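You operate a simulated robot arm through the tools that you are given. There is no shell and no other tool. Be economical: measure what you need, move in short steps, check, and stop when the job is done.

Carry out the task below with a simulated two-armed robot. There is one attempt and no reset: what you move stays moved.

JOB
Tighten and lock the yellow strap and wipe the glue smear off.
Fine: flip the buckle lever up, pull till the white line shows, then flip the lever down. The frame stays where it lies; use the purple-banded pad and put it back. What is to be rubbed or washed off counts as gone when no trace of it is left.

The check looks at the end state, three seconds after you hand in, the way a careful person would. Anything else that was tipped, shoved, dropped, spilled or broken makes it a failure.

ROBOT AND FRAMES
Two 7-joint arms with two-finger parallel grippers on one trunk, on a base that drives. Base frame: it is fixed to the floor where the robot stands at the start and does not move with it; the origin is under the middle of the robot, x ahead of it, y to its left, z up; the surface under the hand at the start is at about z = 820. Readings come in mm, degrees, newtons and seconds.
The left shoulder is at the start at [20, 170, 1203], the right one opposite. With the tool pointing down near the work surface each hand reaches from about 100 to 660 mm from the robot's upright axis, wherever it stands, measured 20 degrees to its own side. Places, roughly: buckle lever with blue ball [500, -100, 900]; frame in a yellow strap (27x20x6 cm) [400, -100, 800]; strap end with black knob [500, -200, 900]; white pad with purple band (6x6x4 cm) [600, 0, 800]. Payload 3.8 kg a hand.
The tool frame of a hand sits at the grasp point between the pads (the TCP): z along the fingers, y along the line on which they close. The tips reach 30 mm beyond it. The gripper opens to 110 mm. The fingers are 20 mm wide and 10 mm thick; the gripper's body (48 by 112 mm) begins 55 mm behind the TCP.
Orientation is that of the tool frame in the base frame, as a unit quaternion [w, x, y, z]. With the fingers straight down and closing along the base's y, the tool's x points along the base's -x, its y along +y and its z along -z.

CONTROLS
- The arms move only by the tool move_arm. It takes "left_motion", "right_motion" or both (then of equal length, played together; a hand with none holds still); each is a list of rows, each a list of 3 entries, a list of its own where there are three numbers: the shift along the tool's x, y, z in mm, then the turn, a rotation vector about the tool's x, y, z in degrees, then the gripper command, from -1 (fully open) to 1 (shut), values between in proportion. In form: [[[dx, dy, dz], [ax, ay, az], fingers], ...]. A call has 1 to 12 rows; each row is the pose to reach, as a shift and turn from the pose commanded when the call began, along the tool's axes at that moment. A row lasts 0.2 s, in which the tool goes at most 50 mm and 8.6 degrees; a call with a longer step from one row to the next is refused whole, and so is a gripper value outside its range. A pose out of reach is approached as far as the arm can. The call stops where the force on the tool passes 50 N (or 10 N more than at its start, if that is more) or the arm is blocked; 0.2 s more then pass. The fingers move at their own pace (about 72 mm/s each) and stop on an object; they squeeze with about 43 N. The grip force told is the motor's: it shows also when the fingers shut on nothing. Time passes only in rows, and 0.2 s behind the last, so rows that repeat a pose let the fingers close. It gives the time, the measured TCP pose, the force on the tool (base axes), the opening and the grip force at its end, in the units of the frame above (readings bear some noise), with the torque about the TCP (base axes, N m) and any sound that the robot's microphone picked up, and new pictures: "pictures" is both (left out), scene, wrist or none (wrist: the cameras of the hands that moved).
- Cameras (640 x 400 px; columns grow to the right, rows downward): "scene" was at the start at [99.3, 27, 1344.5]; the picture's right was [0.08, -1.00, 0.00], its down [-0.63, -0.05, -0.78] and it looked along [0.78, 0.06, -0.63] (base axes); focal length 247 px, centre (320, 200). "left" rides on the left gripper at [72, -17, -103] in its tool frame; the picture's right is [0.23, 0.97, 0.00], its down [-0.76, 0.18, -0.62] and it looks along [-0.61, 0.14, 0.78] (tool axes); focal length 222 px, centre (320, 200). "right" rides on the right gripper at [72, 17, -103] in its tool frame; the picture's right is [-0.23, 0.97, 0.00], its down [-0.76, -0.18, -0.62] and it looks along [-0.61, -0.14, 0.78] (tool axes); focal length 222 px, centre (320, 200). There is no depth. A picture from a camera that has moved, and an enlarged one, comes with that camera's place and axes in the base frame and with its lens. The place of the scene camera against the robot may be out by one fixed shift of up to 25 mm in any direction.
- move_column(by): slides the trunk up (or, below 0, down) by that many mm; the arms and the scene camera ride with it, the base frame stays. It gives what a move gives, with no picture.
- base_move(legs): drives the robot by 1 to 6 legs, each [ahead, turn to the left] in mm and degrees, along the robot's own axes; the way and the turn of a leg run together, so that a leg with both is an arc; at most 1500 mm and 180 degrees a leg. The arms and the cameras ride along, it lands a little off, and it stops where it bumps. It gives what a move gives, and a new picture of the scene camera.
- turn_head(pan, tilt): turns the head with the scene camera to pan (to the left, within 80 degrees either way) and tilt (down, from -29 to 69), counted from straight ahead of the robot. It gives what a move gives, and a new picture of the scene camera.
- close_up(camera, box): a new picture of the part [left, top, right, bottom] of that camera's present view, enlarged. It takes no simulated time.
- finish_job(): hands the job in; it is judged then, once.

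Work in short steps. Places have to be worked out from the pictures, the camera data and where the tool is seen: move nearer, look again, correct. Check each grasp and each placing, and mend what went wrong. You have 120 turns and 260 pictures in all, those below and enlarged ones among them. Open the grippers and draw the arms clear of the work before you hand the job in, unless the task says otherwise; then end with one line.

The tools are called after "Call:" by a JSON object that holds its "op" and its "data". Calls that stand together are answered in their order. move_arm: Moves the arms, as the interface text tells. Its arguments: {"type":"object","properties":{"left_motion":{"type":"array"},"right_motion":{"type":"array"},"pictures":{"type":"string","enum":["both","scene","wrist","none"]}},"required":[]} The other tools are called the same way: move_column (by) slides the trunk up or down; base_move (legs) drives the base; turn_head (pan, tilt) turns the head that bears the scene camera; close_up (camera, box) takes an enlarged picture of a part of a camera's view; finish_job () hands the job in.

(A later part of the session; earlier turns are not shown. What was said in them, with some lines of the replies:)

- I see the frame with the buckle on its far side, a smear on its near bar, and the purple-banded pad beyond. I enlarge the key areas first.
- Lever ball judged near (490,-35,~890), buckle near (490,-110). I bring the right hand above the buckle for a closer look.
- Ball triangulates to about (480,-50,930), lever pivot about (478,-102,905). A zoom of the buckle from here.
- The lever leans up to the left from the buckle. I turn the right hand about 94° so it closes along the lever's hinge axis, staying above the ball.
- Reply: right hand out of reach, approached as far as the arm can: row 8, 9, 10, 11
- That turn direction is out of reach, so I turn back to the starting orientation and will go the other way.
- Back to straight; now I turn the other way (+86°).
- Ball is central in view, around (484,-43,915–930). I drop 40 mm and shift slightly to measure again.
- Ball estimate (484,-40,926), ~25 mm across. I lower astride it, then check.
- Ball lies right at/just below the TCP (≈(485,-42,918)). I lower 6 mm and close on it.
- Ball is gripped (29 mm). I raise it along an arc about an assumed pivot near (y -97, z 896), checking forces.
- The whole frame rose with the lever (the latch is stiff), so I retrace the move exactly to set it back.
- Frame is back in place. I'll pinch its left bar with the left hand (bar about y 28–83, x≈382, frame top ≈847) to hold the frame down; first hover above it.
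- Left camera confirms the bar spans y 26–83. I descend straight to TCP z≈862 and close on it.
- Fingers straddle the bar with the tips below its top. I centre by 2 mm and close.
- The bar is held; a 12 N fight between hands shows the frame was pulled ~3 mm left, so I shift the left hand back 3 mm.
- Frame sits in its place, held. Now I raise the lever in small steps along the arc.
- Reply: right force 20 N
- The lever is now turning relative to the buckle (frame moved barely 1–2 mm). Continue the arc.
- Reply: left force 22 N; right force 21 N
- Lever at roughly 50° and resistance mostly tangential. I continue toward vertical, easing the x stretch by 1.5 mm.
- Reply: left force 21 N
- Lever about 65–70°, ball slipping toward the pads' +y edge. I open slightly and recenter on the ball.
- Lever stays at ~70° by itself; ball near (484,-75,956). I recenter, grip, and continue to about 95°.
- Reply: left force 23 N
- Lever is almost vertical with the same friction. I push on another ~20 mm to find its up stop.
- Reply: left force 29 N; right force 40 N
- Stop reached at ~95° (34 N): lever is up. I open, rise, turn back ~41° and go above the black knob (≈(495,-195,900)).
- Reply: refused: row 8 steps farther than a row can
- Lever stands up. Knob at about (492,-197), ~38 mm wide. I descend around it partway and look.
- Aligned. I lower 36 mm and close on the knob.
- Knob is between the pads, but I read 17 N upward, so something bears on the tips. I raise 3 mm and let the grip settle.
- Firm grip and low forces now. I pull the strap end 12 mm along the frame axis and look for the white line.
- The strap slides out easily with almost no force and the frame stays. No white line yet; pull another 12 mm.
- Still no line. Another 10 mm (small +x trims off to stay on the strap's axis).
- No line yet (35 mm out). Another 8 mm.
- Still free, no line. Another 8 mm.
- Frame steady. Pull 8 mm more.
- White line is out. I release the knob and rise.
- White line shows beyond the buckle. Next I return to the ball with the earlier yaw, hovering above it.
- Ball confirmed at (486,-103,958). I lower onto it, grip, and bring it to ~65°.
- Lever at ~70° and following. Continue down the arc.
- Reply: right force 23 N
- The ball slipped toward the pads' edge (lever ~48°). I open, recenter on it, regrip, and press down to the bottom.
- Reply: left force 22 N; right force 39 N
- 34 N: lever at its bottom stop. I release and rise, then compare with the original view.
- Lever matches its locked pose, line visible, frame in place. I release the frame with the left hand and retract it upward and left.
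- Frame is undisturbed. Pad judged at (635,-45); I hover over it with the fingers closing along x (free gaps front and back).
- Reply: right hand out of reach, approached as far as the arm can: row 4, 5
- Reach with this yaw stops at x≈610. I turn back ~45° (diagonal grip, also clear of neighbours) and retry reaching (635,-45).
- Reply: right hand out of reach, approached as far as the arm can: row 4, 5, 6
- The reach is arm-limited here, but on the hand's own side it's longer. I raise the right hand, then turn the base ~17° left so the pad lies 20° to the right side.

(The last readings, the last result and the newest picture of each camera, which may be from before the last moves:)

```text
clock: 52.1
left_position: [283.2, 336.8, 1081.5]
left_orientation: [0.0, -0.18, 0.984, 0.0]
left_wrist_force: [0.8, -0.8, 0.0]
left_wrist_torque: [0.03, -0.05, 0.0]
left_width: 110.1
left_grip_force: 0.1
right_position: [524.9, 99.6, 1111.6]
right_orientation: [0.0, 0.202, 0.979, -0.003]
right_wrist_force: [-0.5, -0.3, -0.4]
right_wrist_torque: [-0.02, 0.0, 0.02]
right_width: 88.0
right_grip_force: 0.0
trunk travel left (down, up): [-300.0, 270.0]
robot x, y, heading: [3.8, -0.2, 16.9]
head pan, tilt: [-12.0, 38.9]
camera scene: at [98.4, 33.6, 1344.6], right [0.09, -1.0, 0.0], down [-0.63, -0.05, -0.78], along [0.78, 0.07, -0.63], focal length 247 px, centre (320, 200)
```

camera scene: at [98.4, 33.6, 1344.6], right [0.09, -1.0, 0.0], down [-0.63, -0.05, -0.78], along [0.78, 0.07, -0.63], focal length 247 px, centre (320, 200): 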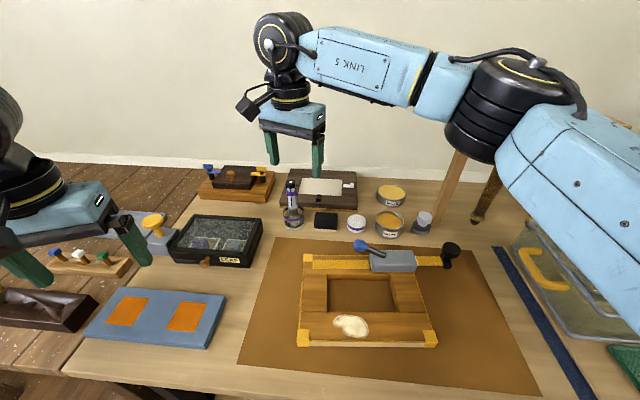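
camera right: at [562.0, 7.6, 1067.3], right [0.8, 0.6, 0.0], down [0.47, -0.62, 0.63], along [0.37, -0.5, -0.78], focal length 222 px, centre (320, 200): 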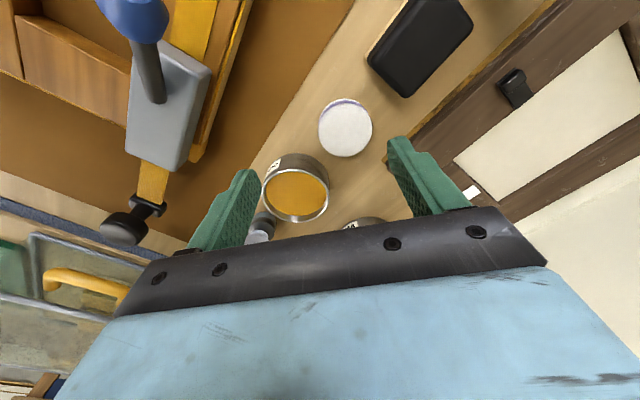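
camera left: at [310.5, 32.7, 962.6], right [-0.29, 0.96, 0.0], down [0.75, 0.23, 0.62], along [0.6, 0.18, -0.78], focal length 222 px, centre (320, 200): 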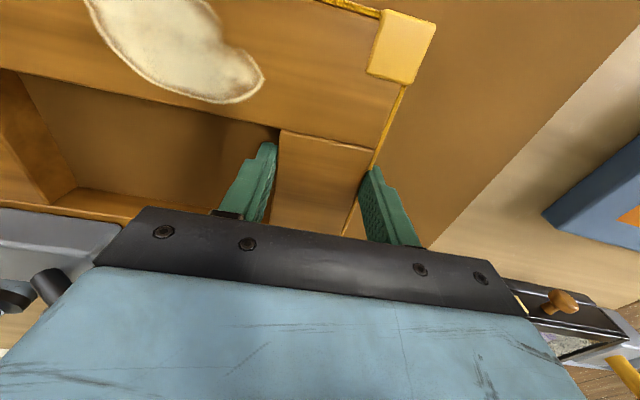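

I bring the right hand over the pad at height, turning to a diagonal grip, then down to z≈965.

Call:
{"op": "move_arm", "data": {"right_motion": [[[-32, -18, 0], [0, 0, 8.4], -0.6], [[-64, -36, 0], [0, 0, 16.8], -0.6], [[-96, -54, 0], [0, 0, 25], -0.6], [[-128, -72, 0], [0, 0, 25], -0.6], [[-158, -89.5, 10], [0, 0, 25], -0.6], [[-158, -89.5, 55], [0, 0, 25], -0.6], [[-158, -89.5, 100], [0, 0, 25], -0.6], [[-158, -89.5, 147], [0, 0, 25], -0.6]]}}

```text
clock: 54.0
left_position: [283.7, 336.5, 1081.7]
left_orientation: [0.0, -0.181, 0.983, 0.0]
left_wrist_force: [0.2, -0.2, 0.7]
left_wrist_torque: [0.01, 0.03, -0.03]
left_width: 110.1
left_grip_force: 0.1
right_position: [632.9, -42.8, 963.9]
right_orientation: [0.001, 0.41, 0.912, -0.003]
right_wrist_force: [0.1, 0.1, -1.3]
right_wrist_torque: [0.02, 0.01, 0.02]
right_width: 88.1
right_grip_force: 0.0
trunk travel left (down, up): [-300.0, 270.0]
robot x, y, heading: [-0.7, -0.6, 16.7]
head pan, tilt: [-12.0, 38.9]
camera scene: at [98.9, 33.6, 1344.5], right [0.09, -1.0, 0.0], down [-0.63, -0.05, -0.78], along [0.78, 0.07, -0.63], focal length 247 px, centre (320, 200)
camera right: at [596.8, 22.4, 1068.5], right [0.88, 0.48, 0.0], down [0.37, -0.68, 0.63], along [0.3, -0.55, -0.78], focal length 222 px, centre (320, 200)
```

scene: 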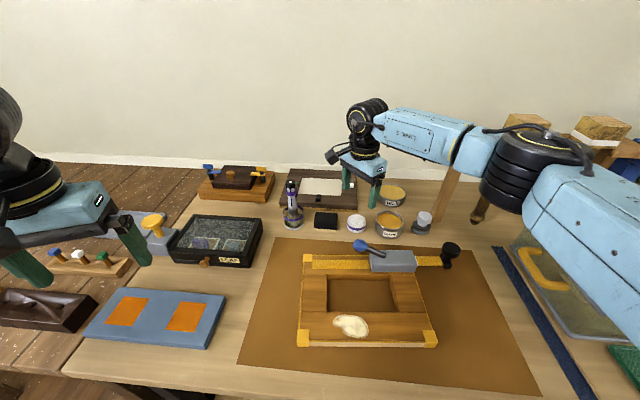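
right: 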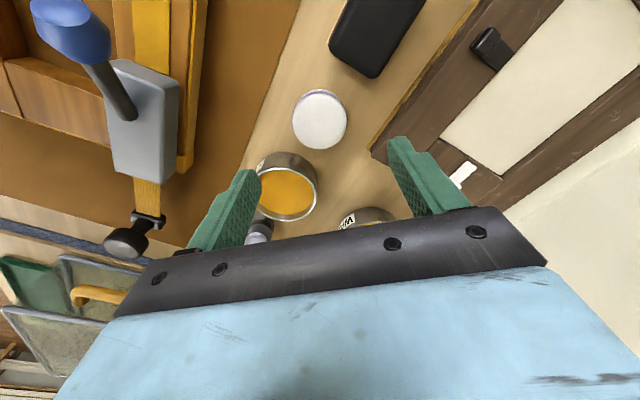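

Reached; pad is right under the TCP (≈(632,-42)). Descend most of the way and check the clearances.

Call:
{"op": "move_arm", "data": {"right_motion": [[[0, 0, 30], [0, 0, 0], -0.6], [[0, 0, 60], [0, 0, 0], -0.6]], "pictures": "wrist"}}

Call:
{"op": "close_up", "data": {"camera": "scene", "box": [280, 160, 440, 260]}}

```text
clock: 54.5
left_position: [283.5, 336.5, 1081.9]
left_orientation: [0.0, -0.18, 0.984, 0.0]
left_wrist_force: [0.3, 0.8, 0.0]
left_wrist_torque: [0.01, 0.03, 0.0]
left_width: 110.1
left_grip_force: 0.1
right_position: [632.7, -43.9, 904.5]
right_orientation: [0.001, 0.409, 0.913, -0.002]
right_wrist_force: [0.1, -0.4, 0.7]
right_wrist_torque: [-0.01, 0.0, 0.02]
right_width: 88.1
right_grip_force: 0.0
trunk travel left (down, up): [-300.0, 270.0]
robot x, y, heading: [2.4, -0.5, 16.6]
head pan, tilt: [-12.0, 38.9]
camera right: at [597.0, 22.4, 1009.0], right [0.88, 0.48, 0.0], down [0.37, -0.68, 0.63], along [0.3, -0.55, -0.78], focal length 222 px, centre (320, 200)
```

right: 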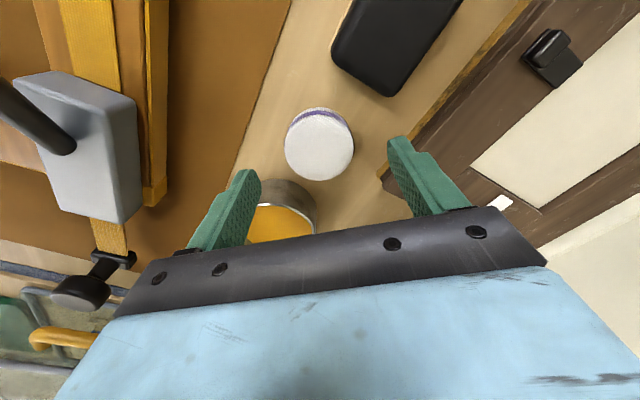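

```text
4.00 times, centred on (360, 210) of scene
camera zoom: at [98.5, 33.6, 1344.6], right [0.09, -1.0, 0.0], down [-0.63, -0.05, -0.78], along [0.78, 0.07, -0.63], focal length 990 px, centre (160, 160)
```

zoom: 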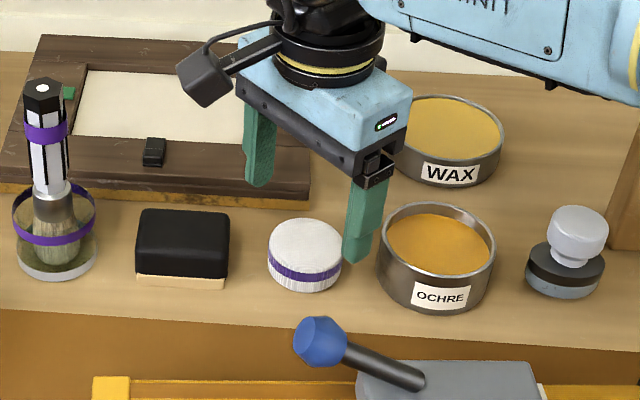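

Clearances look fine (≥14 mm to board and tin). I lower to TCP z≈870 and close on the pad.

Call:
{"op": "move_arm", "data": {"right_motion": [[[0, 0, 17], [0, 0, 0], -0.6], [[0, 1, 35], [0, 0, 0], -0.6], [[0, 1, 35], [0, 0, 0], -0.3], [[0, 1, 35], [0, 0, 0], 0], [[0, 1, 35], [0, 0, 0], 0.2], [[0, 1, 35], [0, 0, 0], 0.2]], "pictures": "wrist"}}

Call:
{"op": "close_up", "data": {"camera": "scene", "box": [280, 160, 440, 260]}}

```text
clock: 56.0
left_position: [281.9, 338.6, 1081.8]
left_orientation: [0.0, -0.18, 0.984, 0.0]
left_wrist_force: [-0.3, 0.9, 0.1]
left_wrist_torque: [0.01, 0.01, 0.0]
left_width: 110.1
left_grip_force: 0.0
right_position: [634.7, -43.8, 871.1]
right_orientation: [0.001, 0.41, 0.912, -0.002]
right_wrist_force: [-0.3, 0.8, 0.1]
right_wrist_torque: [-0.01, -0.01, 0.0]
right_width: 51.2
right_grip_force: 42.9
trunk travel left (down, up): [-300.0, 270.0]
robot x, y, heading: [-2.7, -2.3, 16.7]
head pan, tilt: [-12.0, 38.9]
camera right: at [597.8, 22.4, 974.8], right [0.88, 0.48, 0.0], down [0.37, -0.68, 0.63], along [0.3, -0.55, -0.78], focal length 222 px, centre (320, 200)
```

right: 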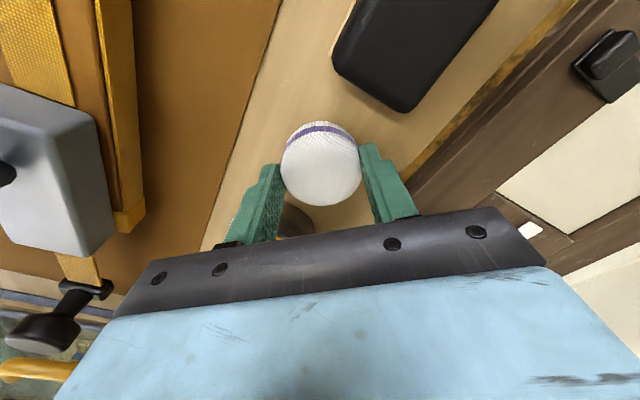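

```text
4.00 times, centred on (360, 210) of scene
camera zoom: at [98.5, 33.5, 1344.6], right [0.09, -1.0, 0.0], down [-0.63, -0.05, -0.78], along [0.78, 0.07, -0.63], focal length 990 px, centre (160, 160)
```

zoom: 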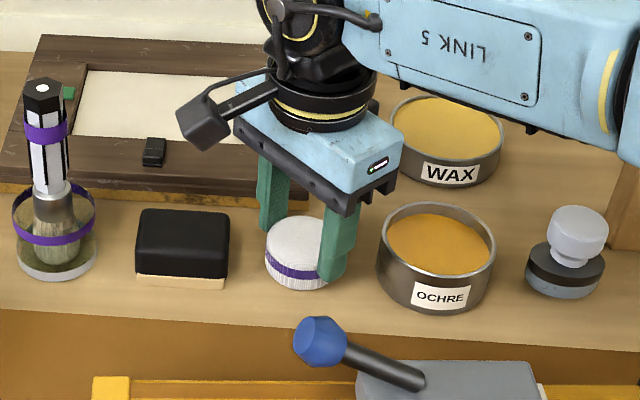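

Pad gripped at TCP (635,-44,871). I lift it well above the lever and carry it over the smear (≈(339,-23), spans x 316–361, y -59..13).

Call:
{"op": "move_arm", "data": {"right_motion": [[[0, 0, -20], [0, 0, 0], 0.2], [[0, 0, -65], [0, 0, 0], 0.2], [[0, 0, -110], [0, 0, 0], 0.2], [[0, 0, -155], [0, 0, 0], 0.2], [[32, -31, -165], [0, 0, 0], 0.2], [[64, -63, -165], [0, 0, 0], 0.2], [[96, -95, -165], [0, 0, 0], 0.2], [[128, -127, -165], [0, 0, 0], 0.2], [[160, -158, -165], [0, 0, 0], 0.2], [[190, -186, -165], [0, 0, 0], 0.2], [[211, -207, -155], [0, 0, 0], 0.2], [[211, -207, -130], [0, 0, 0], 0.2]]}}

```text
clock: 58.5
left_position: [282.8, 336.9, 1081.3]
left_orientation: [0.0, -0.181, 0.984, 0.0]
left_wrist_force: [0.4, 0.4, -0.2]
left_wrist_torque: [0.01, 0.0, 0.0]
left_width: 109.9
left_grip_force: 0.0
right_position: [339.8, -24.4, 1002.0]
right_orientation: [0.001, 0.409, 0.912, -0.002]
right_wrist_force: [0.4, 0.3, -0.2]
right_wrist_torque: [-0.01, -0.02, 0.04]
right_width: 51.1
right_grip_force: 43.2
trunk travel left (down, up): [-300.0, 270.0]
robot x, y, heading: [2.0, 1.0, 17.0]
head pan, tilt: [-12.0, 38.9]
camera scene: at [98.6, 33.2, 1344.5], right [0.09, -1.0, 0.0], down [-0.63, -0.05, -0.78], along [0.78, 0.07, -0.63], focal length 247 px, centre (320, 200)
camera right: at [302.5, 41.6, 1106.9], right [0.88, 0.48, 0.0], down [0.37, -0.68, 0.63], along [0.3, -0.55, -0.78], focal length 222 px, centre (320, 200)
```

scene: 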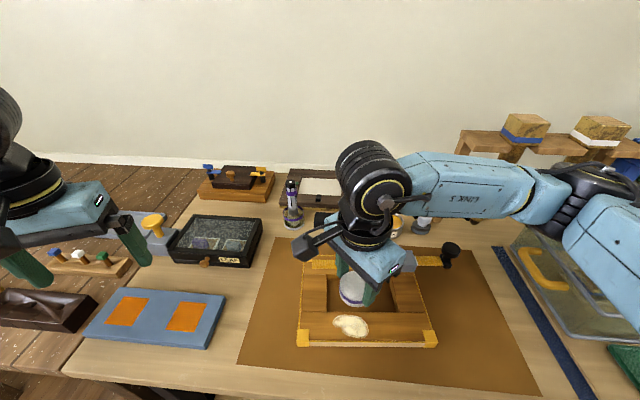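
right: 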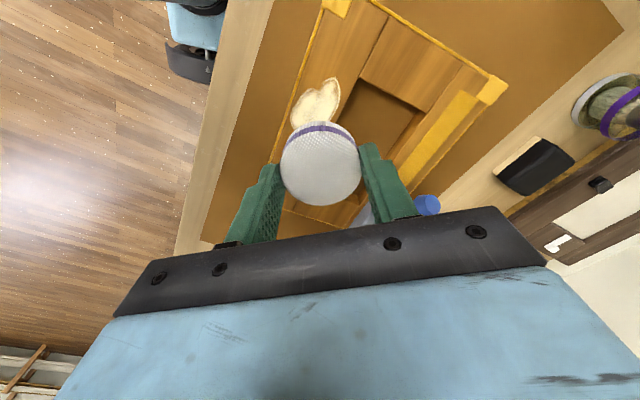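

Pad is held well above the smear. I lower to just above the frame surface (expected contact at TCP ≈896).

Call:
{"op": "move_arm", "data": {"right_motion": [[[0, 0, 40], [0, 0, 0], 0.2], [[0, 0, 80], [0, 0, 0], 0.2], [[0, 0, 98], [0, 0, 0], 0.2], [[0, 0, 102], [0, 0, 0], 0.2], [[0, 0, 104], [0, 0, 0], 0.2]], "pictures": "wrist"}}

Call:
{"op": "close_up", "data": {"camera": "scene", "box": [280, 240, 440, 350]}}

```text
clock: 59.8
left_position: [281.4, 337.5, 1080.8]
left_orientation: [0.001, -0.18, 0.984, -0.001]
left_wrist_force: [0.3, -0.2, 0.7]
left_wrist_torque: [0.01, -0.02, 0.05]
left_width: 110.2
left_grip_force: 0.1
right_position: [338.3, -26.1, 896.6]
right_orientation: [0.001, 0.409, 0.912, -0.002]
right_wrist_force: [0.5, 0.2, -0.3]
right_wrist_torque: [0.01, -0.03, -0.01]
right_width: 51.1
right_grip_force: 43.1
trunk travel left (down, up): [-300.0, 270.0]
robot x, y, heading: [-0.3, 2.6, 17.1]
head pan, tilt: [-12.0, 38.9]
camera right: at [302.0, 40.3, 1000.9], right [0.88, 0.48, 0.0], down [0.37, -0.68, 0.63], along [0.3, -0.55, -0.78], focal length 222 px, centre (320, 200)
```

right: 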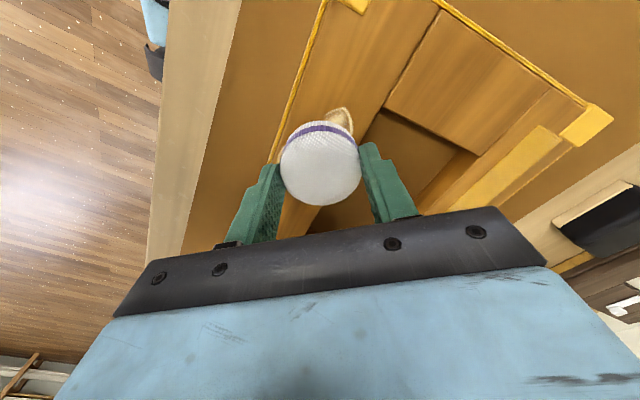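

```text
3.64 times, centred on (360, 295) of scene
camera zoom: at [98.4, 33.5, 1344.6], right [0.09, -1.0, 0.0], down [-0.63, -0.05, -0.78], along [0.78, 0.07, -0.63], focal length 900 px, centre (174, -146)
```

zoom: 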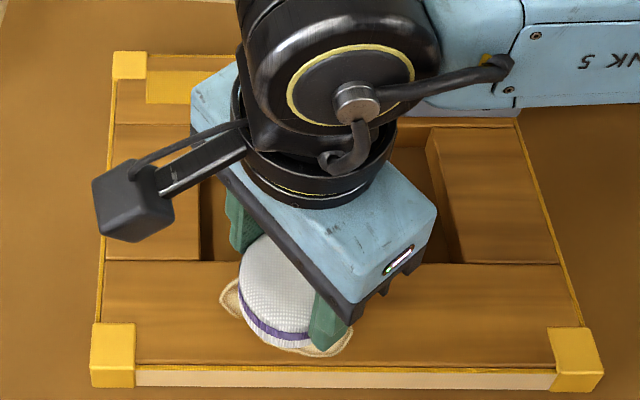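

Pad is at the surface without contact force. I lower in 1.5 mm steps until it presses lightly.

Call:
{"op": "move_arm", "data": {"right_motion": [[[0, 0, 1.5], [0, 0, 0], 0.2], [[0, 0, 3], [0, 0, 0], 0.2], [[0, 0, 3], [0, 0, 0], 0.2]], "pictures": "none"}}

```text
clock: 60.5
left_position: [282.2, 335.9, 1082.2]
left_orientation: [0.001, -0.181, 0.984, 0.001]
left_wrist_force: [0.5, -0.1, -0.3]
left_wrist_torque: [0.02, 0.01, 0.0]
left_width: 110.0
left_grip_force: 0.0
right_position: [339.0, -25.1, 895.1]
right_orientation: [0.002, 0.409, 0.912, 0.0]
right_wrist_force: [-0.8, -1.8, 26.7]
right_wrist_torque: [-0.12, 0.0, 0.03]
right_width: 51.0
right_grip_force: 42.8
trunk travel left (down, up): [-300.0, 270.0]
robot x, y, heading: [0.8, -0.4, 16.7]
head pan, tilt: [-12.0, 38.9]
```

Contact is stiff (27 N at 2–3 mm). I back off to ~7 N and make a first gentle stroke along y.

Call:
{"op": "move_arm", "data": {"right_motion": [[[0, 0, -1.8], [0, 0, 0], 0.2], [[9, 4, -1.8], [0, 0, 0], 0.2], [[19, 9, -1.8], [0, 0, 0], 0.2], [[10, 1, -1.8], [0, 0, 0], 0.2], [[2, -6, -1.8], [0, 0, 0], 0.2], [[-7, -14, -1.8], [0, 0, 0], 0.2], [[-15, -21, -1.8], [0, 0, 0], 0.2]], "pictures": "none"}}

Call:
{"op": "close_up", "data": {"camera": "scene", "box": [280, 240, 440, 350]}}

```text
clock: 62.1
left_position: [282.6, 338.0, 1082.2]
left_orientation: [0.0, -0.18, 0.984, 0.0]
left_wrist_force: [-0.4, 0.2, -0.2]
left_wrist_torque: [0.01, -0.01, -0.01]
left_width: 110.1
left_grip_force: 0.0
right_position: [332.0, -49.8, 895.7]
right_orientation: [0.001, 0.41, 0.912, -0.002]
right_wrist_force: [0.3, 8.4, 16.6]
right_wrist_torque: [0.43, -0.16, 0.05]
right_width: 51.3
right_grip_force: 43.0
trunk travel left (down, up): [-300.0, 270.0]
robot x, y, heading: [0.4, -5.8, 17.2]
head pan, tilt: [-12.0, 38.9]
```

```text
3.64 times, centred on (360, 295) of scene
camera zoom: at [97.4, 34.5, 1344.7], right [0.09, -1.0, 0.0], down [-0.62, -0.05, -0.78], along [0.78, 0.07, -0.63], focal length 900 px, centre (174, -146)
```

zoom: 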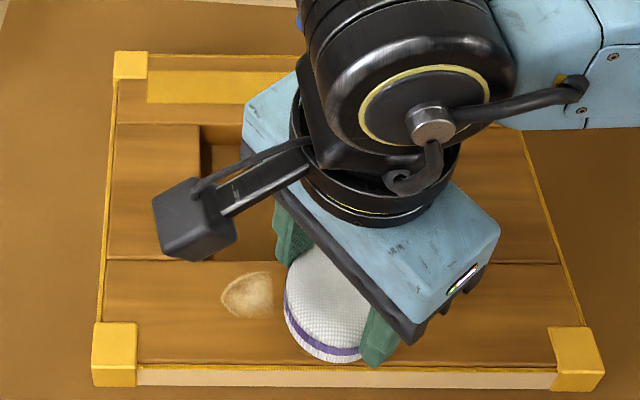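

Most of the smear is fading and the frame isn't moving. More strokes, covering the remaining left patch (~(346,2)).

Call:
{"op": "move_arm", "data": {"right_motion": [[[-5, 7, 0], [0, 0, 0], 0.2], [[-10, 15, 0], [0, 0, 0], 0.2], [[5, 27, 0], [0, 0, 0], 0.2], [[20, 40, 0], [0, 0, 0], 0.2], [[36, 53, 0], [0, 0, 0], 0.2], [[44, 43, 0], [0, 0, 0], 0.2], [[34, 38, 0], [0, 0, 0], 0.2], [[23, 34, 0], [0, 0, 0], 0.2], [[36, 50, 0], [0, 0, 0], 0.2], [[22, 36, 0], [0, 0, 0], 0.2], [[9, 21, 0], [0, 0, 0], 0.2], [[-4, 7, 0], [0, 0, 0], 0.2]], "pictures": "none"}}

Call:
{"op": "close_up", "data": {"camera": "scene", "box": [280, 240, 440, 350]}}

```text
clock: 64.8
left_position: [282.9, 336.7, 1081.9]
left_orientation: [0.001, -0.18, 0.984, 0.0]
left_wrist_force: [-0.3, -0.7, 0.2]
left_wrist_torque: [-0.02, -0.02, 0.0]
left_width: 110.2
left_grip_force: 0.1
right_position: [342.3, -50.4, 895.9]
right_orientation: [0.001, 0.409, 0.912, -0.003]
right_wrist_force: [-1.0, 2.4, 5.7]
right_wrist_torque: [0.07, -0.05, -0.01]
right_width: 51.0
right_grip_force: 43.0
trunk travel left (down, up): [-300.0, 270.0]
robot x, y, heading: [-1.4, 1.8, 16.8]
head pan, tilt: [-12.0, 38.9]
```

```text
3.64 times, centred on (360, 295) of scene
camera zoom: at [98.0, 33.1, 1344.6], right [0.09, -1.0, 0.0], down [-0.63, -0.05, -0.78], along [0.78, 0.07, -0.63], focal length 900 px, centre (174, -146)
```

zoom: 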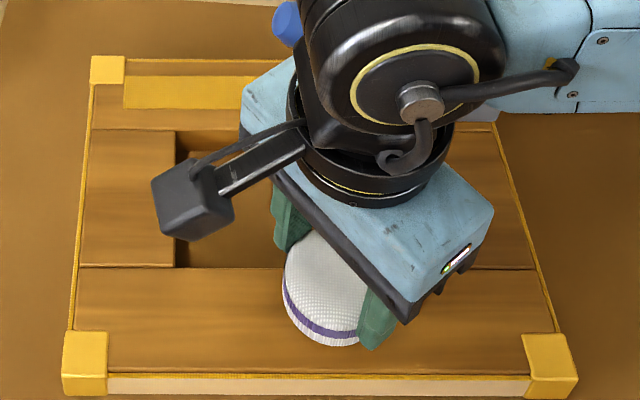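

The last strokes dragged the frame ~15 mm left; I'll correct that. First lift the pad to inspect the smear area.

Call:
{"op": "move_arm", "data": {"right_motion": [[[0, 0, -30], [0, 0, 0], 0.2], [[0, 0, -75], [0, 0, 0], 0.2], [[-35, 25, -115], [0, 0, 0], 0.2], [[-70, 50, -115], [0, 0, 0], 0.2], [[-100, 70, -115], [0, 0, 0], 0.2]], "pictures": "none"}}

Call:
{"op": "close_up", "data": {"camera": "scene", "box": [280, 240, 440, 350]}}

```text
refused: row 3 steps farther than a row can; nothing moved
```

```text
3.64 times, centred on (360, 295) of scene
camera zoom: at [98.0, 33.1, 1344.6], right [0.09, -1.0, 0.0], down [-0.63, -0.05, -0.78], along [0.78, 0.07, -0.63], focal length 900 px, centre (174, -146)
```

zoom: 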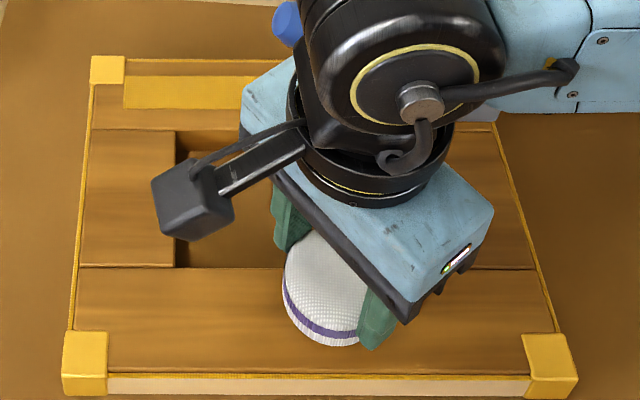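

I lift with smaller steps to inspect.

Call:
{"op": "move_arm", "data": {"right_motion": [[[0, 0, -30], [0, 0, 0], 0.2], [[0, 0, -70], [0, 0, 0], 0.2], [[-20, 20, -105], [0, 0, 0], 0.2], [[-50, 45, -120], [0, 0, 0], 0.2], [[-80, 65, -120], [0, 0, 0], 0.2], [[-105, 80, -120], [0, 0, 0], 0.2]], "pictures": "none"}}

Call:
{"op": "close_up", "data": {"camera": "scene", "box": [280, 240, 440, 350]}}

```text
clock: 66.2
left_position: [283.6, 336.3, 1081.9]
left_orientation: [0.0, -0.182, 0.983, 0.0]
left_wrist_force: [0.0, 0.6, -0.4]
left_wrist_torque: [-0.03, -0.01, 0.03]
left_width: 109.9
left_grip_force: 0.0
right_position: [471.2, -73.7, 1013.9]
right_orientation: [0.0, 0.409, 0.913, -0.002]
right_wrist_force: [0.2, 0.0, -1.0]
right_wrist_torque: [-0.03, 0.03, 0.0]
right_width: 51.0
right_grip_force: 43.0
trunk travel left (down, up): [-300.0, 270.0]
robot x, y, heading: [3.9, -2.0, 16.8]
head pan, tilt: [-12.0, 38.9]
```

```text
3.64 times, centred on (360, 295) of scene
camera zoom: at [98.7, 33.4, 1344.5], right [0.09, -1.0, 0.0], down [-0.63, -0.05, -0.78], along [0.78, 0.07, -0.63], focal length 900 px, centre (174, -146)
```

zoom: 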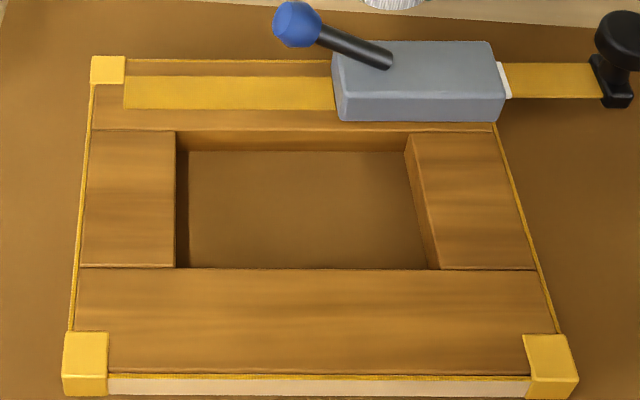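

The surface looks clean; a tighter zoom to check for faint traces.

Call:
{"op": "close_up", "data": {"camera": "scene", "box": [310, 305, 400, 350]}}

```text
7.11 times, centred on (355, 328) of scene
camera zoom: at [98.7, 33.4, 1344.5], right [0.09, -1.0, 0.0], down [-0.63, -0.05, -0.78], along [0.78, 0.07, -0.63], focal length 1759 px, centre (71, -707)
```

zoom: 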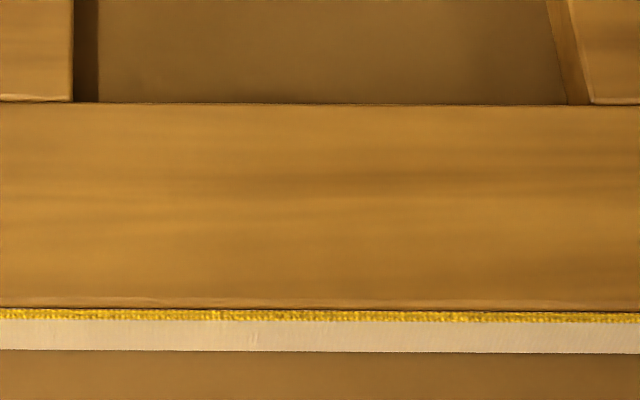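

No trace left. I carry the pad back above its place (634.7,-43.8).

Call:
{"op": "move_arm", "data": {"right_motion": [[[-20, 33, -5], [0, 0, 0], 0.2], [[-42, 69, -5], [0, 0, 0], 0.2], [[-64, 106, 0], [0, 0, 0], 0.2], [[-86.2, 142.2, 0], [0, 0, 0], 0.2], [[-86.2, 142.2, 40], [0, 0, 0], 0.2], [[-86.2, 142.2, 80], [0, 0, 0], 0.2], [[-86.2, 142.2, 110], [0, 0, 0], 0.2]], "pictures": "wrist"}}

Call:
{"op": "close_up", "data": {"camera": "scene", "box": [280, 160, 440, 260]}}

```text
clock: 67.8
left_position: [283.2, 335.8, 1081.8]
left_orientation: [-0.001, -0.18, 0.984, 0.0]
left_wrist_force: [0.3, -0.4, 1.2]
left_wrist_torque: [0.01, -0.01, 0.01]
left_width: 110.0
left_grip_force: 0.1
right_position: [637.3, -42.7, 904.3]
right_orientation: [0.001, 0.409, 0.912, -0.002]
right_wrist_force: [0.5, -0.2, -0.3]
right_wrist_torque: [0.0, 0.03, 0.0]
right_width: 51.1
right_grip_force: 43.3
trunk travel left (down, up): [-300.0, 270.0]
robot x, y, heading: [-1.5, -3.1, 17.2]
head pan, tilt: [-12.0, 38.9]
camera right: at [600.4, 22.7, 1008.7], right [0.88, 0.48, 0.0], down [0.37, -0.68, 0.63], along [0.3, -0.55, -0.78], focal length 222 px, centre (320, 200)
```

right: 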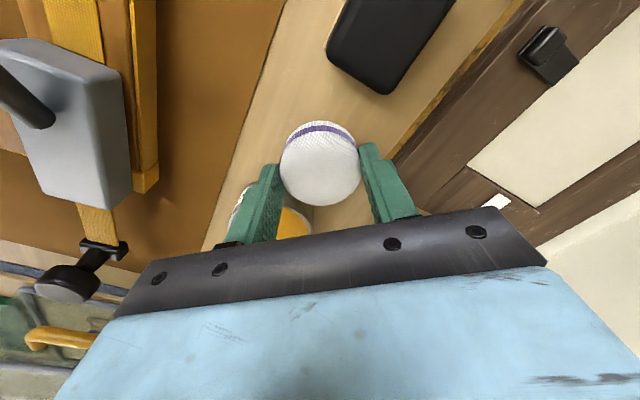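

```text
4.00 times, centred on (360, 210) of scene
camera zoom: at [98.6, 33.4, 1344.5], right [0.09, -1.0, 0.0], down [-0.63, -0.05, -0.78], along [0.78, 0.07, -0.63], focal length 990 px, centre (160, 160)
```

zoom: 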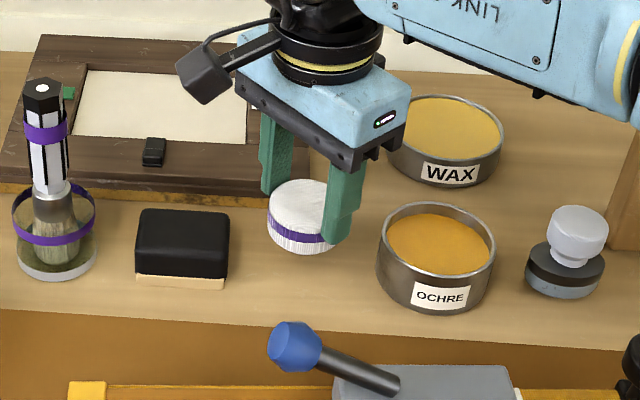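

Over its spot, just 2–3 mm far. I correct that, lower to the table height and open gently.

Call:
{"op": "move_arm", "data": {"right_motion": [[[1, -2.5, 15], [0, 0, 0], 0.2], [[1, -2.5, 28], [0, 0, 0], 0.2], [[1, -2.5, 32], [0, 0, 0], 0.2], [[1, -2.5, 33], [0, 0, 0], 0.2], [[1, -2.5, 33], [0, 0, 0], 0.2]], "pictures": "none"}}

Call:
{"op": "close_up", "data": {"camera": "scene", "box": [280, 160, 440, 260]}}

```text
clock: 69.0
left_position: [283.4, 336.9, 1081.9]
left_orientation: [0.0, -0.181, 0.984, -0.001]
left_wrist_force: [0.5, -0.3, 0.4]
left_wrist_torque: [0.0, 0.01, 0.02]
left_width: 110.1
left_grip_force: 0.2
right_position: [631.9, -45.1, 871.5]
right_orientation: [0.0, 0.409, 0.913, -0.002]
right_wrist_force: [-0.2, 0.0, 0.0]
right_wrist_torque: [-0.02, 0.0, 0.01]
right_width: 51.0
right_grip_force: 42.5
trunk travel left (down, up): [-300.0, 270.0]
robot x, y, heading: [0.5, -1.0, 17.1]
head pan, tilt: [-12.0, 38.9]
```

```text
4.00 times, centred on (360, 210) of scene
camera zoom: at [98.4, 33.5, 1344.6], right [0.09, -1.0, 0.0], down [-0.63, -0.05, -0.78], along [0.78, 0.07, -0.63], focal length 990 px, centre (160, 160)
```

zoom: 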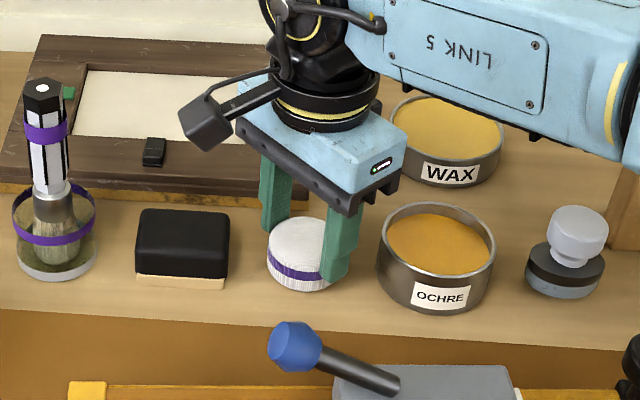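

Same place as before, no contact yet; I ease down 1.5 mm, open, and rise.

Call:
{"op": "move_arm", "data": {"right_motion": [[[0, 0, 1], [0, 0, 0], 0.2], [[0, 0, 1.5], [0, 0, 0], 0.2], [[0, 0, 1.5], [0, 0, 0], 0], [[0, 0, 1.5], [0, 0, 0], -0.3], [[0, 0, 1.5], [0, 0, 0], -0.6], [[0, 0, 1.5], [0, 0, 0], -0.6], [[0, 0, -40], [0, 0, 0], -0.6], [[0, 0, -85], [0, 0, 0], -0.6], [[5, -15, -130], [0, 0, 0], -0.6], [[10, -30, -160], [0, 0, 0], -0.6]], "pictures": "none"}}

Call:
{"op": "close_up", "data": {"camera": "scene", "box": [280, 160, 440, 260]}}

```text
clock: 71.2
left_position: [283.1, 337.3, 1081.3]
left_orientation: [-0.001, -0.18, 0.984, -0.001]
left_wrist_force: [-0.1, -0.5, 0.5]
left_wrist_torque: [0.02, 0.01, 0.02]
left_width: 110.1
left_grip_force: 0.0
right_position: [601.8, -57.8, 1033.5]
right_orientation: [0.001, 0.41, 0.912, -0.002]
right_wrist_force: [-0.5, 0.1, 0.6]
right_wrist_torque: [-0.03, 0.01, 0.04]
right_width: 87.8
right_grip_force: 0.0
trunk travel left (down, up): [-300.0, 270.0]
robot x, y, heading: [4.6, -2.7, 16.9]
head pan, tilt: [-12.0, 38.9]
```

```text
4.00 times, centred on (360, 210) of scene
camera zoom: at [98.1, 33.4, 1344.6], right [0.09, -1.0, 0.0], down [-0.63, -0.05, -0.78], along [0.78, 0.07, -0.63], focal length 990 px, centre (160, 160)
```

zoom: 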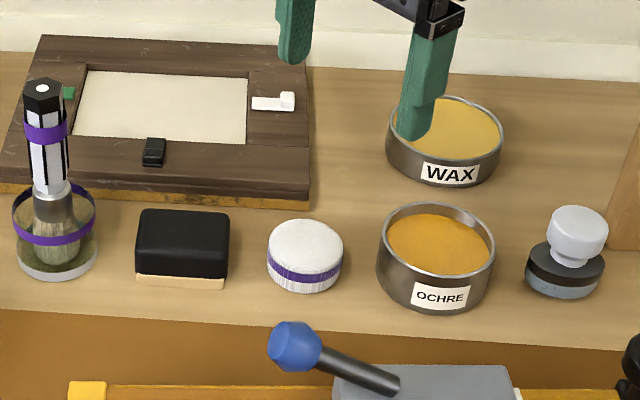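

Pad is back exactly. The frame is displaced by about (-5,+14.5) mm; I bring the left hand over its left bar to pinch and slide it back.

Call:
{"op": "move_arm", "data": {"left_motion": [[[1, -36, 0], [0, 0, 0], -1], [[2, -72, 0], [0, 0, 4], -1], [[3, -108, 0], [0, 0, 8], -1], [[4, -144, 10], [0, 0, 12], -1], [[5, -180, 30], [0, 0, 17], -1], [[6, -216, 50], [0, 0, 17], -1], [[7, -252, 75], [0, 0, 17], -1], [[7.4, -288, 100], [0, 0, 17], -1]]}}

```text
clock: 73.0
left_position: [377.2, 62.8, 980.9]
left_orientation: [-0.001, -0.033, 0.999, 0.0]
left_wrist_force: [-0.6, -0.7, 0.3]
left_wrist_torque: [-0.01, 0.0, -0.04]
left_width: 110.0
left_grip_force: 0.0
right_position: [603.2, -58.7, 1032.3]
right_orientation: [0.001, 0.409, 0.912, -0.002]
right_wrist_force: [-0.3, -0.1, -0.6]
right_wrist_torque: [0.01, 0.02, 0.0]
right_width: 88.0
right_grip_force: 0.0
trunk travel left (down, up): [-300.0, 270.0]
robot x, y, heading: [-1.8, -0.6, 17.1]
head pan, tilt: [-12.0, 38.9]
camera scene: at [98.7, 32.7, 1344.5], right [0.09, -1.0, 0.0], down [-0.63, -0.05, -0.78], along [0.78, 0.07, -0.63], focal length 247 px, centre (320, 200)
camera left: at [305.2, 42.8, 1084.8], right [-0.29, 0.96, 0.0], down [0.75, 0.23, 0.62], along [0.6, 0.18, -0.78], focal length 222 px, centre (320, 200)
```

scene: 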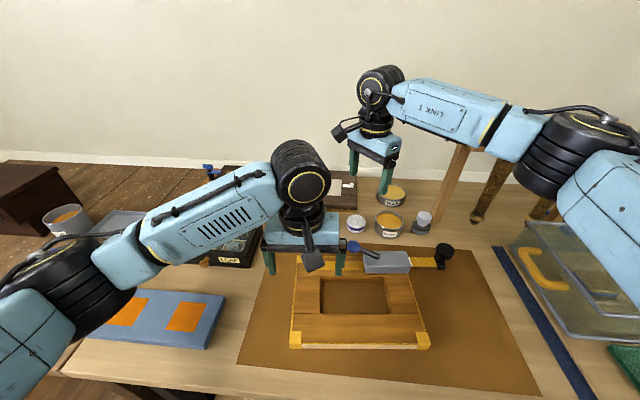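
left: 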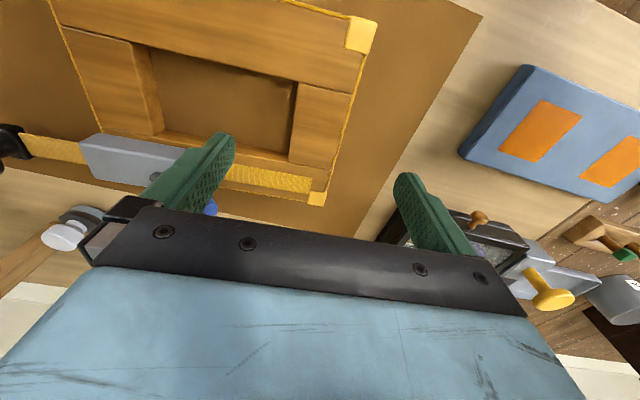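

Bar centre now ≈ y 64.5. I descend and pinch gently.

Call:
{"op": "move_arm", "data": {"left_motion": [[[0, 1.5, 40], [0, 0, 0], -1], [[0, 1.5, 80], [0, 0, 0], -1], [[0, 1.5, 119], [0, 0, 0], -1], [[0, 1.5, 119], [0, 0, 0], -0.5], [[0, 1.5, 119], [0, 0, 0], -0.1], [[0, 1.5, 119], [0, 0, 0], 0.2], [[0, 1.5, 119], [0, 0, 0], 0.3]], "pictures": "none"}}

Call:
{"op": "close_up", "data": {"camera": "scene", "box": [280, 240, 440, 350]}}

```text
clock: 74.5
left_position: [378.8, 66.1, 863.3]
left_orientation: [0.0, -0.032, 0.999, 0.0]
left_wrist_force: [1.7, -2.0, -0.4]
left_wrist_torque: [-0.24, -0.19, -0.04]
left_width: 54.5
left_grip_force: 43.6
right_position: [603.3, -58.0, 1031.4]
right_orientation: [0.001, 0.41, 0.912, -0.002]
right_wrist_force: [-0.8, 0.7, -0.1]
right_wrist_torque: [0.03, 0.0, 0.01]
right_width: 87.8
right_grip_force: 0.0
trunk travel left (down, up): [-300.0, 270.0]
robot x, y, heading: [-1.6, -1.9, 16.7]
head pan, tilt: [-12.0, 38.9]
```

```text
3.64 times, centred on (360, 295) of scene
camera zoom: at [98.6, 33.4, 1344.5], right [0.09, -1.0, 0.0], down [-0.63, -0.05, -0.78], along [0.78, 0.07, -0.63], focal length 900 px, centre (174, -146)
```

zoom: 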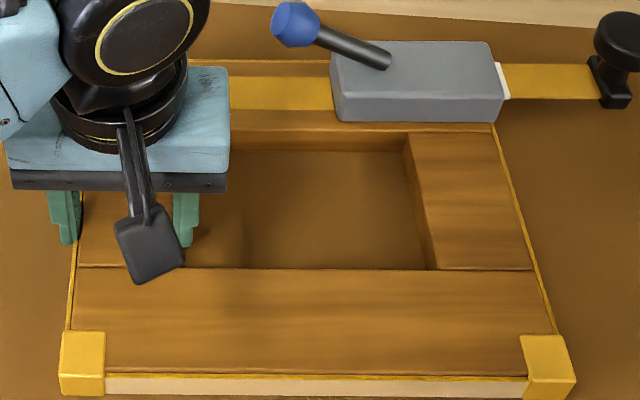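

Pinched with low force. I slide the frame (+5,-14) mm back.

Call:
{"op": "move_arm", "data": {"left_motion": [[[-1.4, -4.8, 0], [0, 0, 0], 0.3], [[-2.8, -9.5, 0], [0, 0, 0], 0.3], [[-4.1, -14.3, 0], [0, 0, 0], 0.3], [[-4.1, -14.3, 0], [0, 0, 0], 0.3]], "pictures": "none"}}

Call:
{"op": "close_up", "data": {"camera": "scene", "box": [280, 240, 440, 350]}}

```text
clock: 75.5
left_position: [382.6, 52.9, 863.1]
left_orientation: [0.0, -0.033, 0.999, 0.0]
left_wrist_force: [-0.7, 1.9, 2.0]
left_wrist_torque: [0.29, 0.31, 0.18]
left_width: 54.6
left_grip_force: 43.2
right_position: [602.5, -57.5, 1031.6]
right_orientation: [0.001, 0.409, 0.913, -0.002]
right_wrist_force: [-0.5, 0.2, 0.2]
right_wrist_torque: [-0.05, -0.04, -0.03]
right_width: 88.1
right_grip_force: 0.1
trunk travel left (down, up): [-300.0, 270.0]
robot x, y, heading: [2.1, 1.5, 17.0]
head pan, tilt: [-12.0, 38.9]
```

```text
3.64 times, centred on (360, 295) of scene
camera zoom: at [98.3, 33.7, 1344.6], right [0.09, -1.0, 0.0], down [-0.63, -0.05, -0.78], along [0.78, 0.07, -0.63], focal length 900 px, centre (174, -146)
```

zoom: 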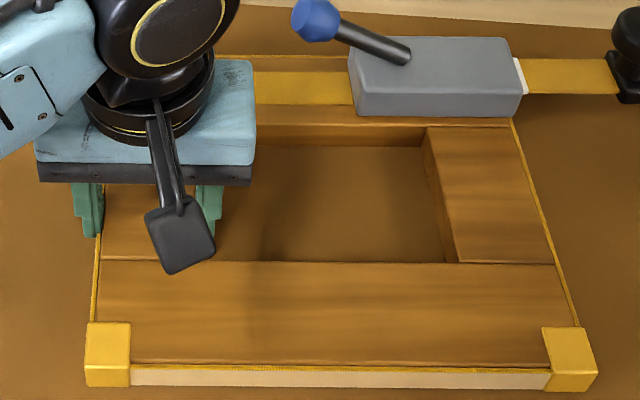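

Corners are at (85,387)/(598,391) — within ~1 mm of the original. I release and withdraw the left hand.

Call:
{"op": "move_arm", "data": {"left_motion": [[[0, 0, 0], [0, 0, 0], -0.5], [[0, 0, 0], [0, 0, 0], -1], [[0, 0, 0], [0, 0, 0], -1], [[0, 0, -40], [0, 0, 0], -1], [[0, 0, -85], [0, 0, 0], -1], [[0, 20, -130], [0, 0, 0], -1], [[0, 60, -160], [0, 0, 0], -1], [[0, 100, -190], [0, 0, 0], -1], [[0, 145, -210], [0, 0, 0], -1], [[0, 190, -220], [0, 0, 0], -1]], "pictures": "scene"}}

Call:
{"op": "close_up", "data": {"camera": "scene", "box": [280, 240, 440, 350]}}

Call:
{"op": "close_up", "data": {"camera": "scene", "box": [310, 300, 400, 345]}}

Call:
{"op": "close_up", "data": {"camera": "scene", "box": [340, 200, 470, 281]}}

```text
clock: 77.8
left_position: [371.8, 241.3, 1084.0]
left_orientation: [-0.001, -0.032, 0.999, -0.001]
left_wrist_force: [0.5, 0.4, 0.5]
left_wrist_torque: [-0.01, 0.01, 0.01]
left_width: 109.9
left_grip_force: 0.1
right_position: [602.0, -55.4, 1032.3]
right_orientation: [0.001, 0.409, 0.913, -0.002]
right_wrist_force: [0.1, -0.6, 0.0]
right_wrist_torque: [-0.01, -0.03, 0.04]
right_width: 87.8
right_grip_force: 0.0
trunk travel left (down, up): [-300.0, 270.0]
robot x, y, heading: [2.7, -1.6, 16.7]
head pan, tilt: [-12.0, 38.9]
camera scene: at [98.0, 34.5, 1344.6], right [0.09, -1.0, 0.0], down [-0.63, -0.05, -0.78], along [0.78, 0.07, -0.63], focal length 247 px, centre (320, 200)
```

scene: 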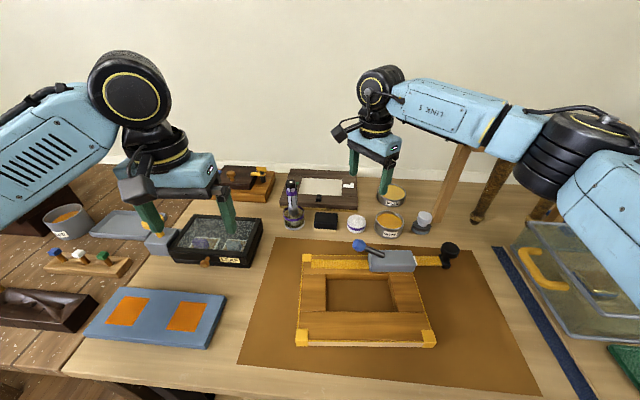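

```text
3.64 times, centred on (360, 295) of scene
camera zoom: at [98.0, 34.5, 1344.6], right [0.09, -1.0, 0.0], down [-0.63, -0.05, -0.78], along [0.78, 0.07, -0.63], focal length 900 px, centre (174, -146)
```

zoom: 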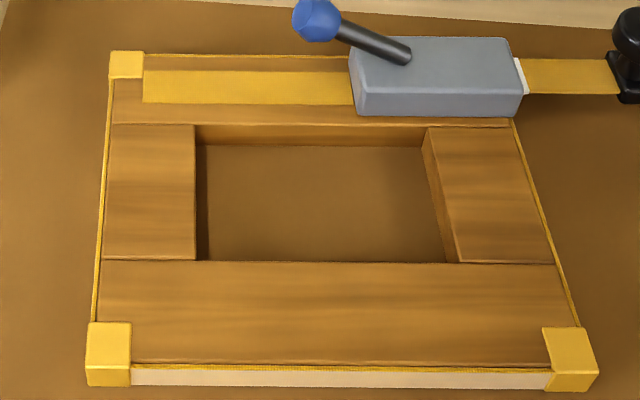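

```text
7.11 times, centred on (355, 322) of scene
camera zoom: at [98.0, 34.5, 1344.6], right [0.09, -1.0, 0.0], down [-0.63, -0.05, -0.78], along [0.78, 0.07, -0.63], focal length 1759 px, centre (71, -671)
```

zoom: 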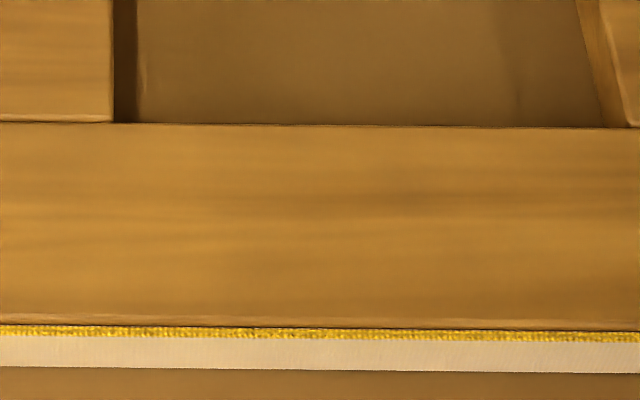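

```text
4.92 times, centred on (405, 240) of scene
camera zoom: at [98.0, 34.5, 1344.6], right [0.09, -1.0, 0.0], down [-0.63, -0.05, -0.78], along [0.78, 0.07, -0.63], focal length 1218 px, centre (-98, 1)
```

zoom: 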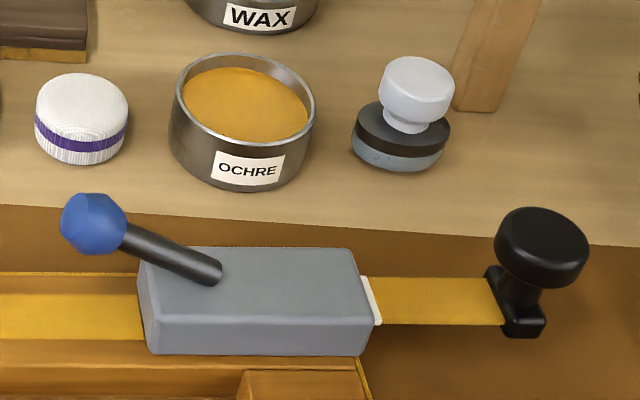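

The strap is tight with its white line showing, the lever is down, and the smear is gone. The frame and pad are back in their places and both hands are open and clear, so I hand in.

Call:
{"op": "finish_job", "data": {}}

```text
The job is handed in.
```

I tightened the yellow strap until its white line shows, flipped the lever back down to its stop, and wiped off the glue smear, leaving no trace in the close-up. The purple-banded pad is back in its place. The frame was lifted briefly when I first tried the lever and slid about 15 mm while I wiped. I moved it back to within about 1 mm by the camera, so it did not stay untouched throughout.
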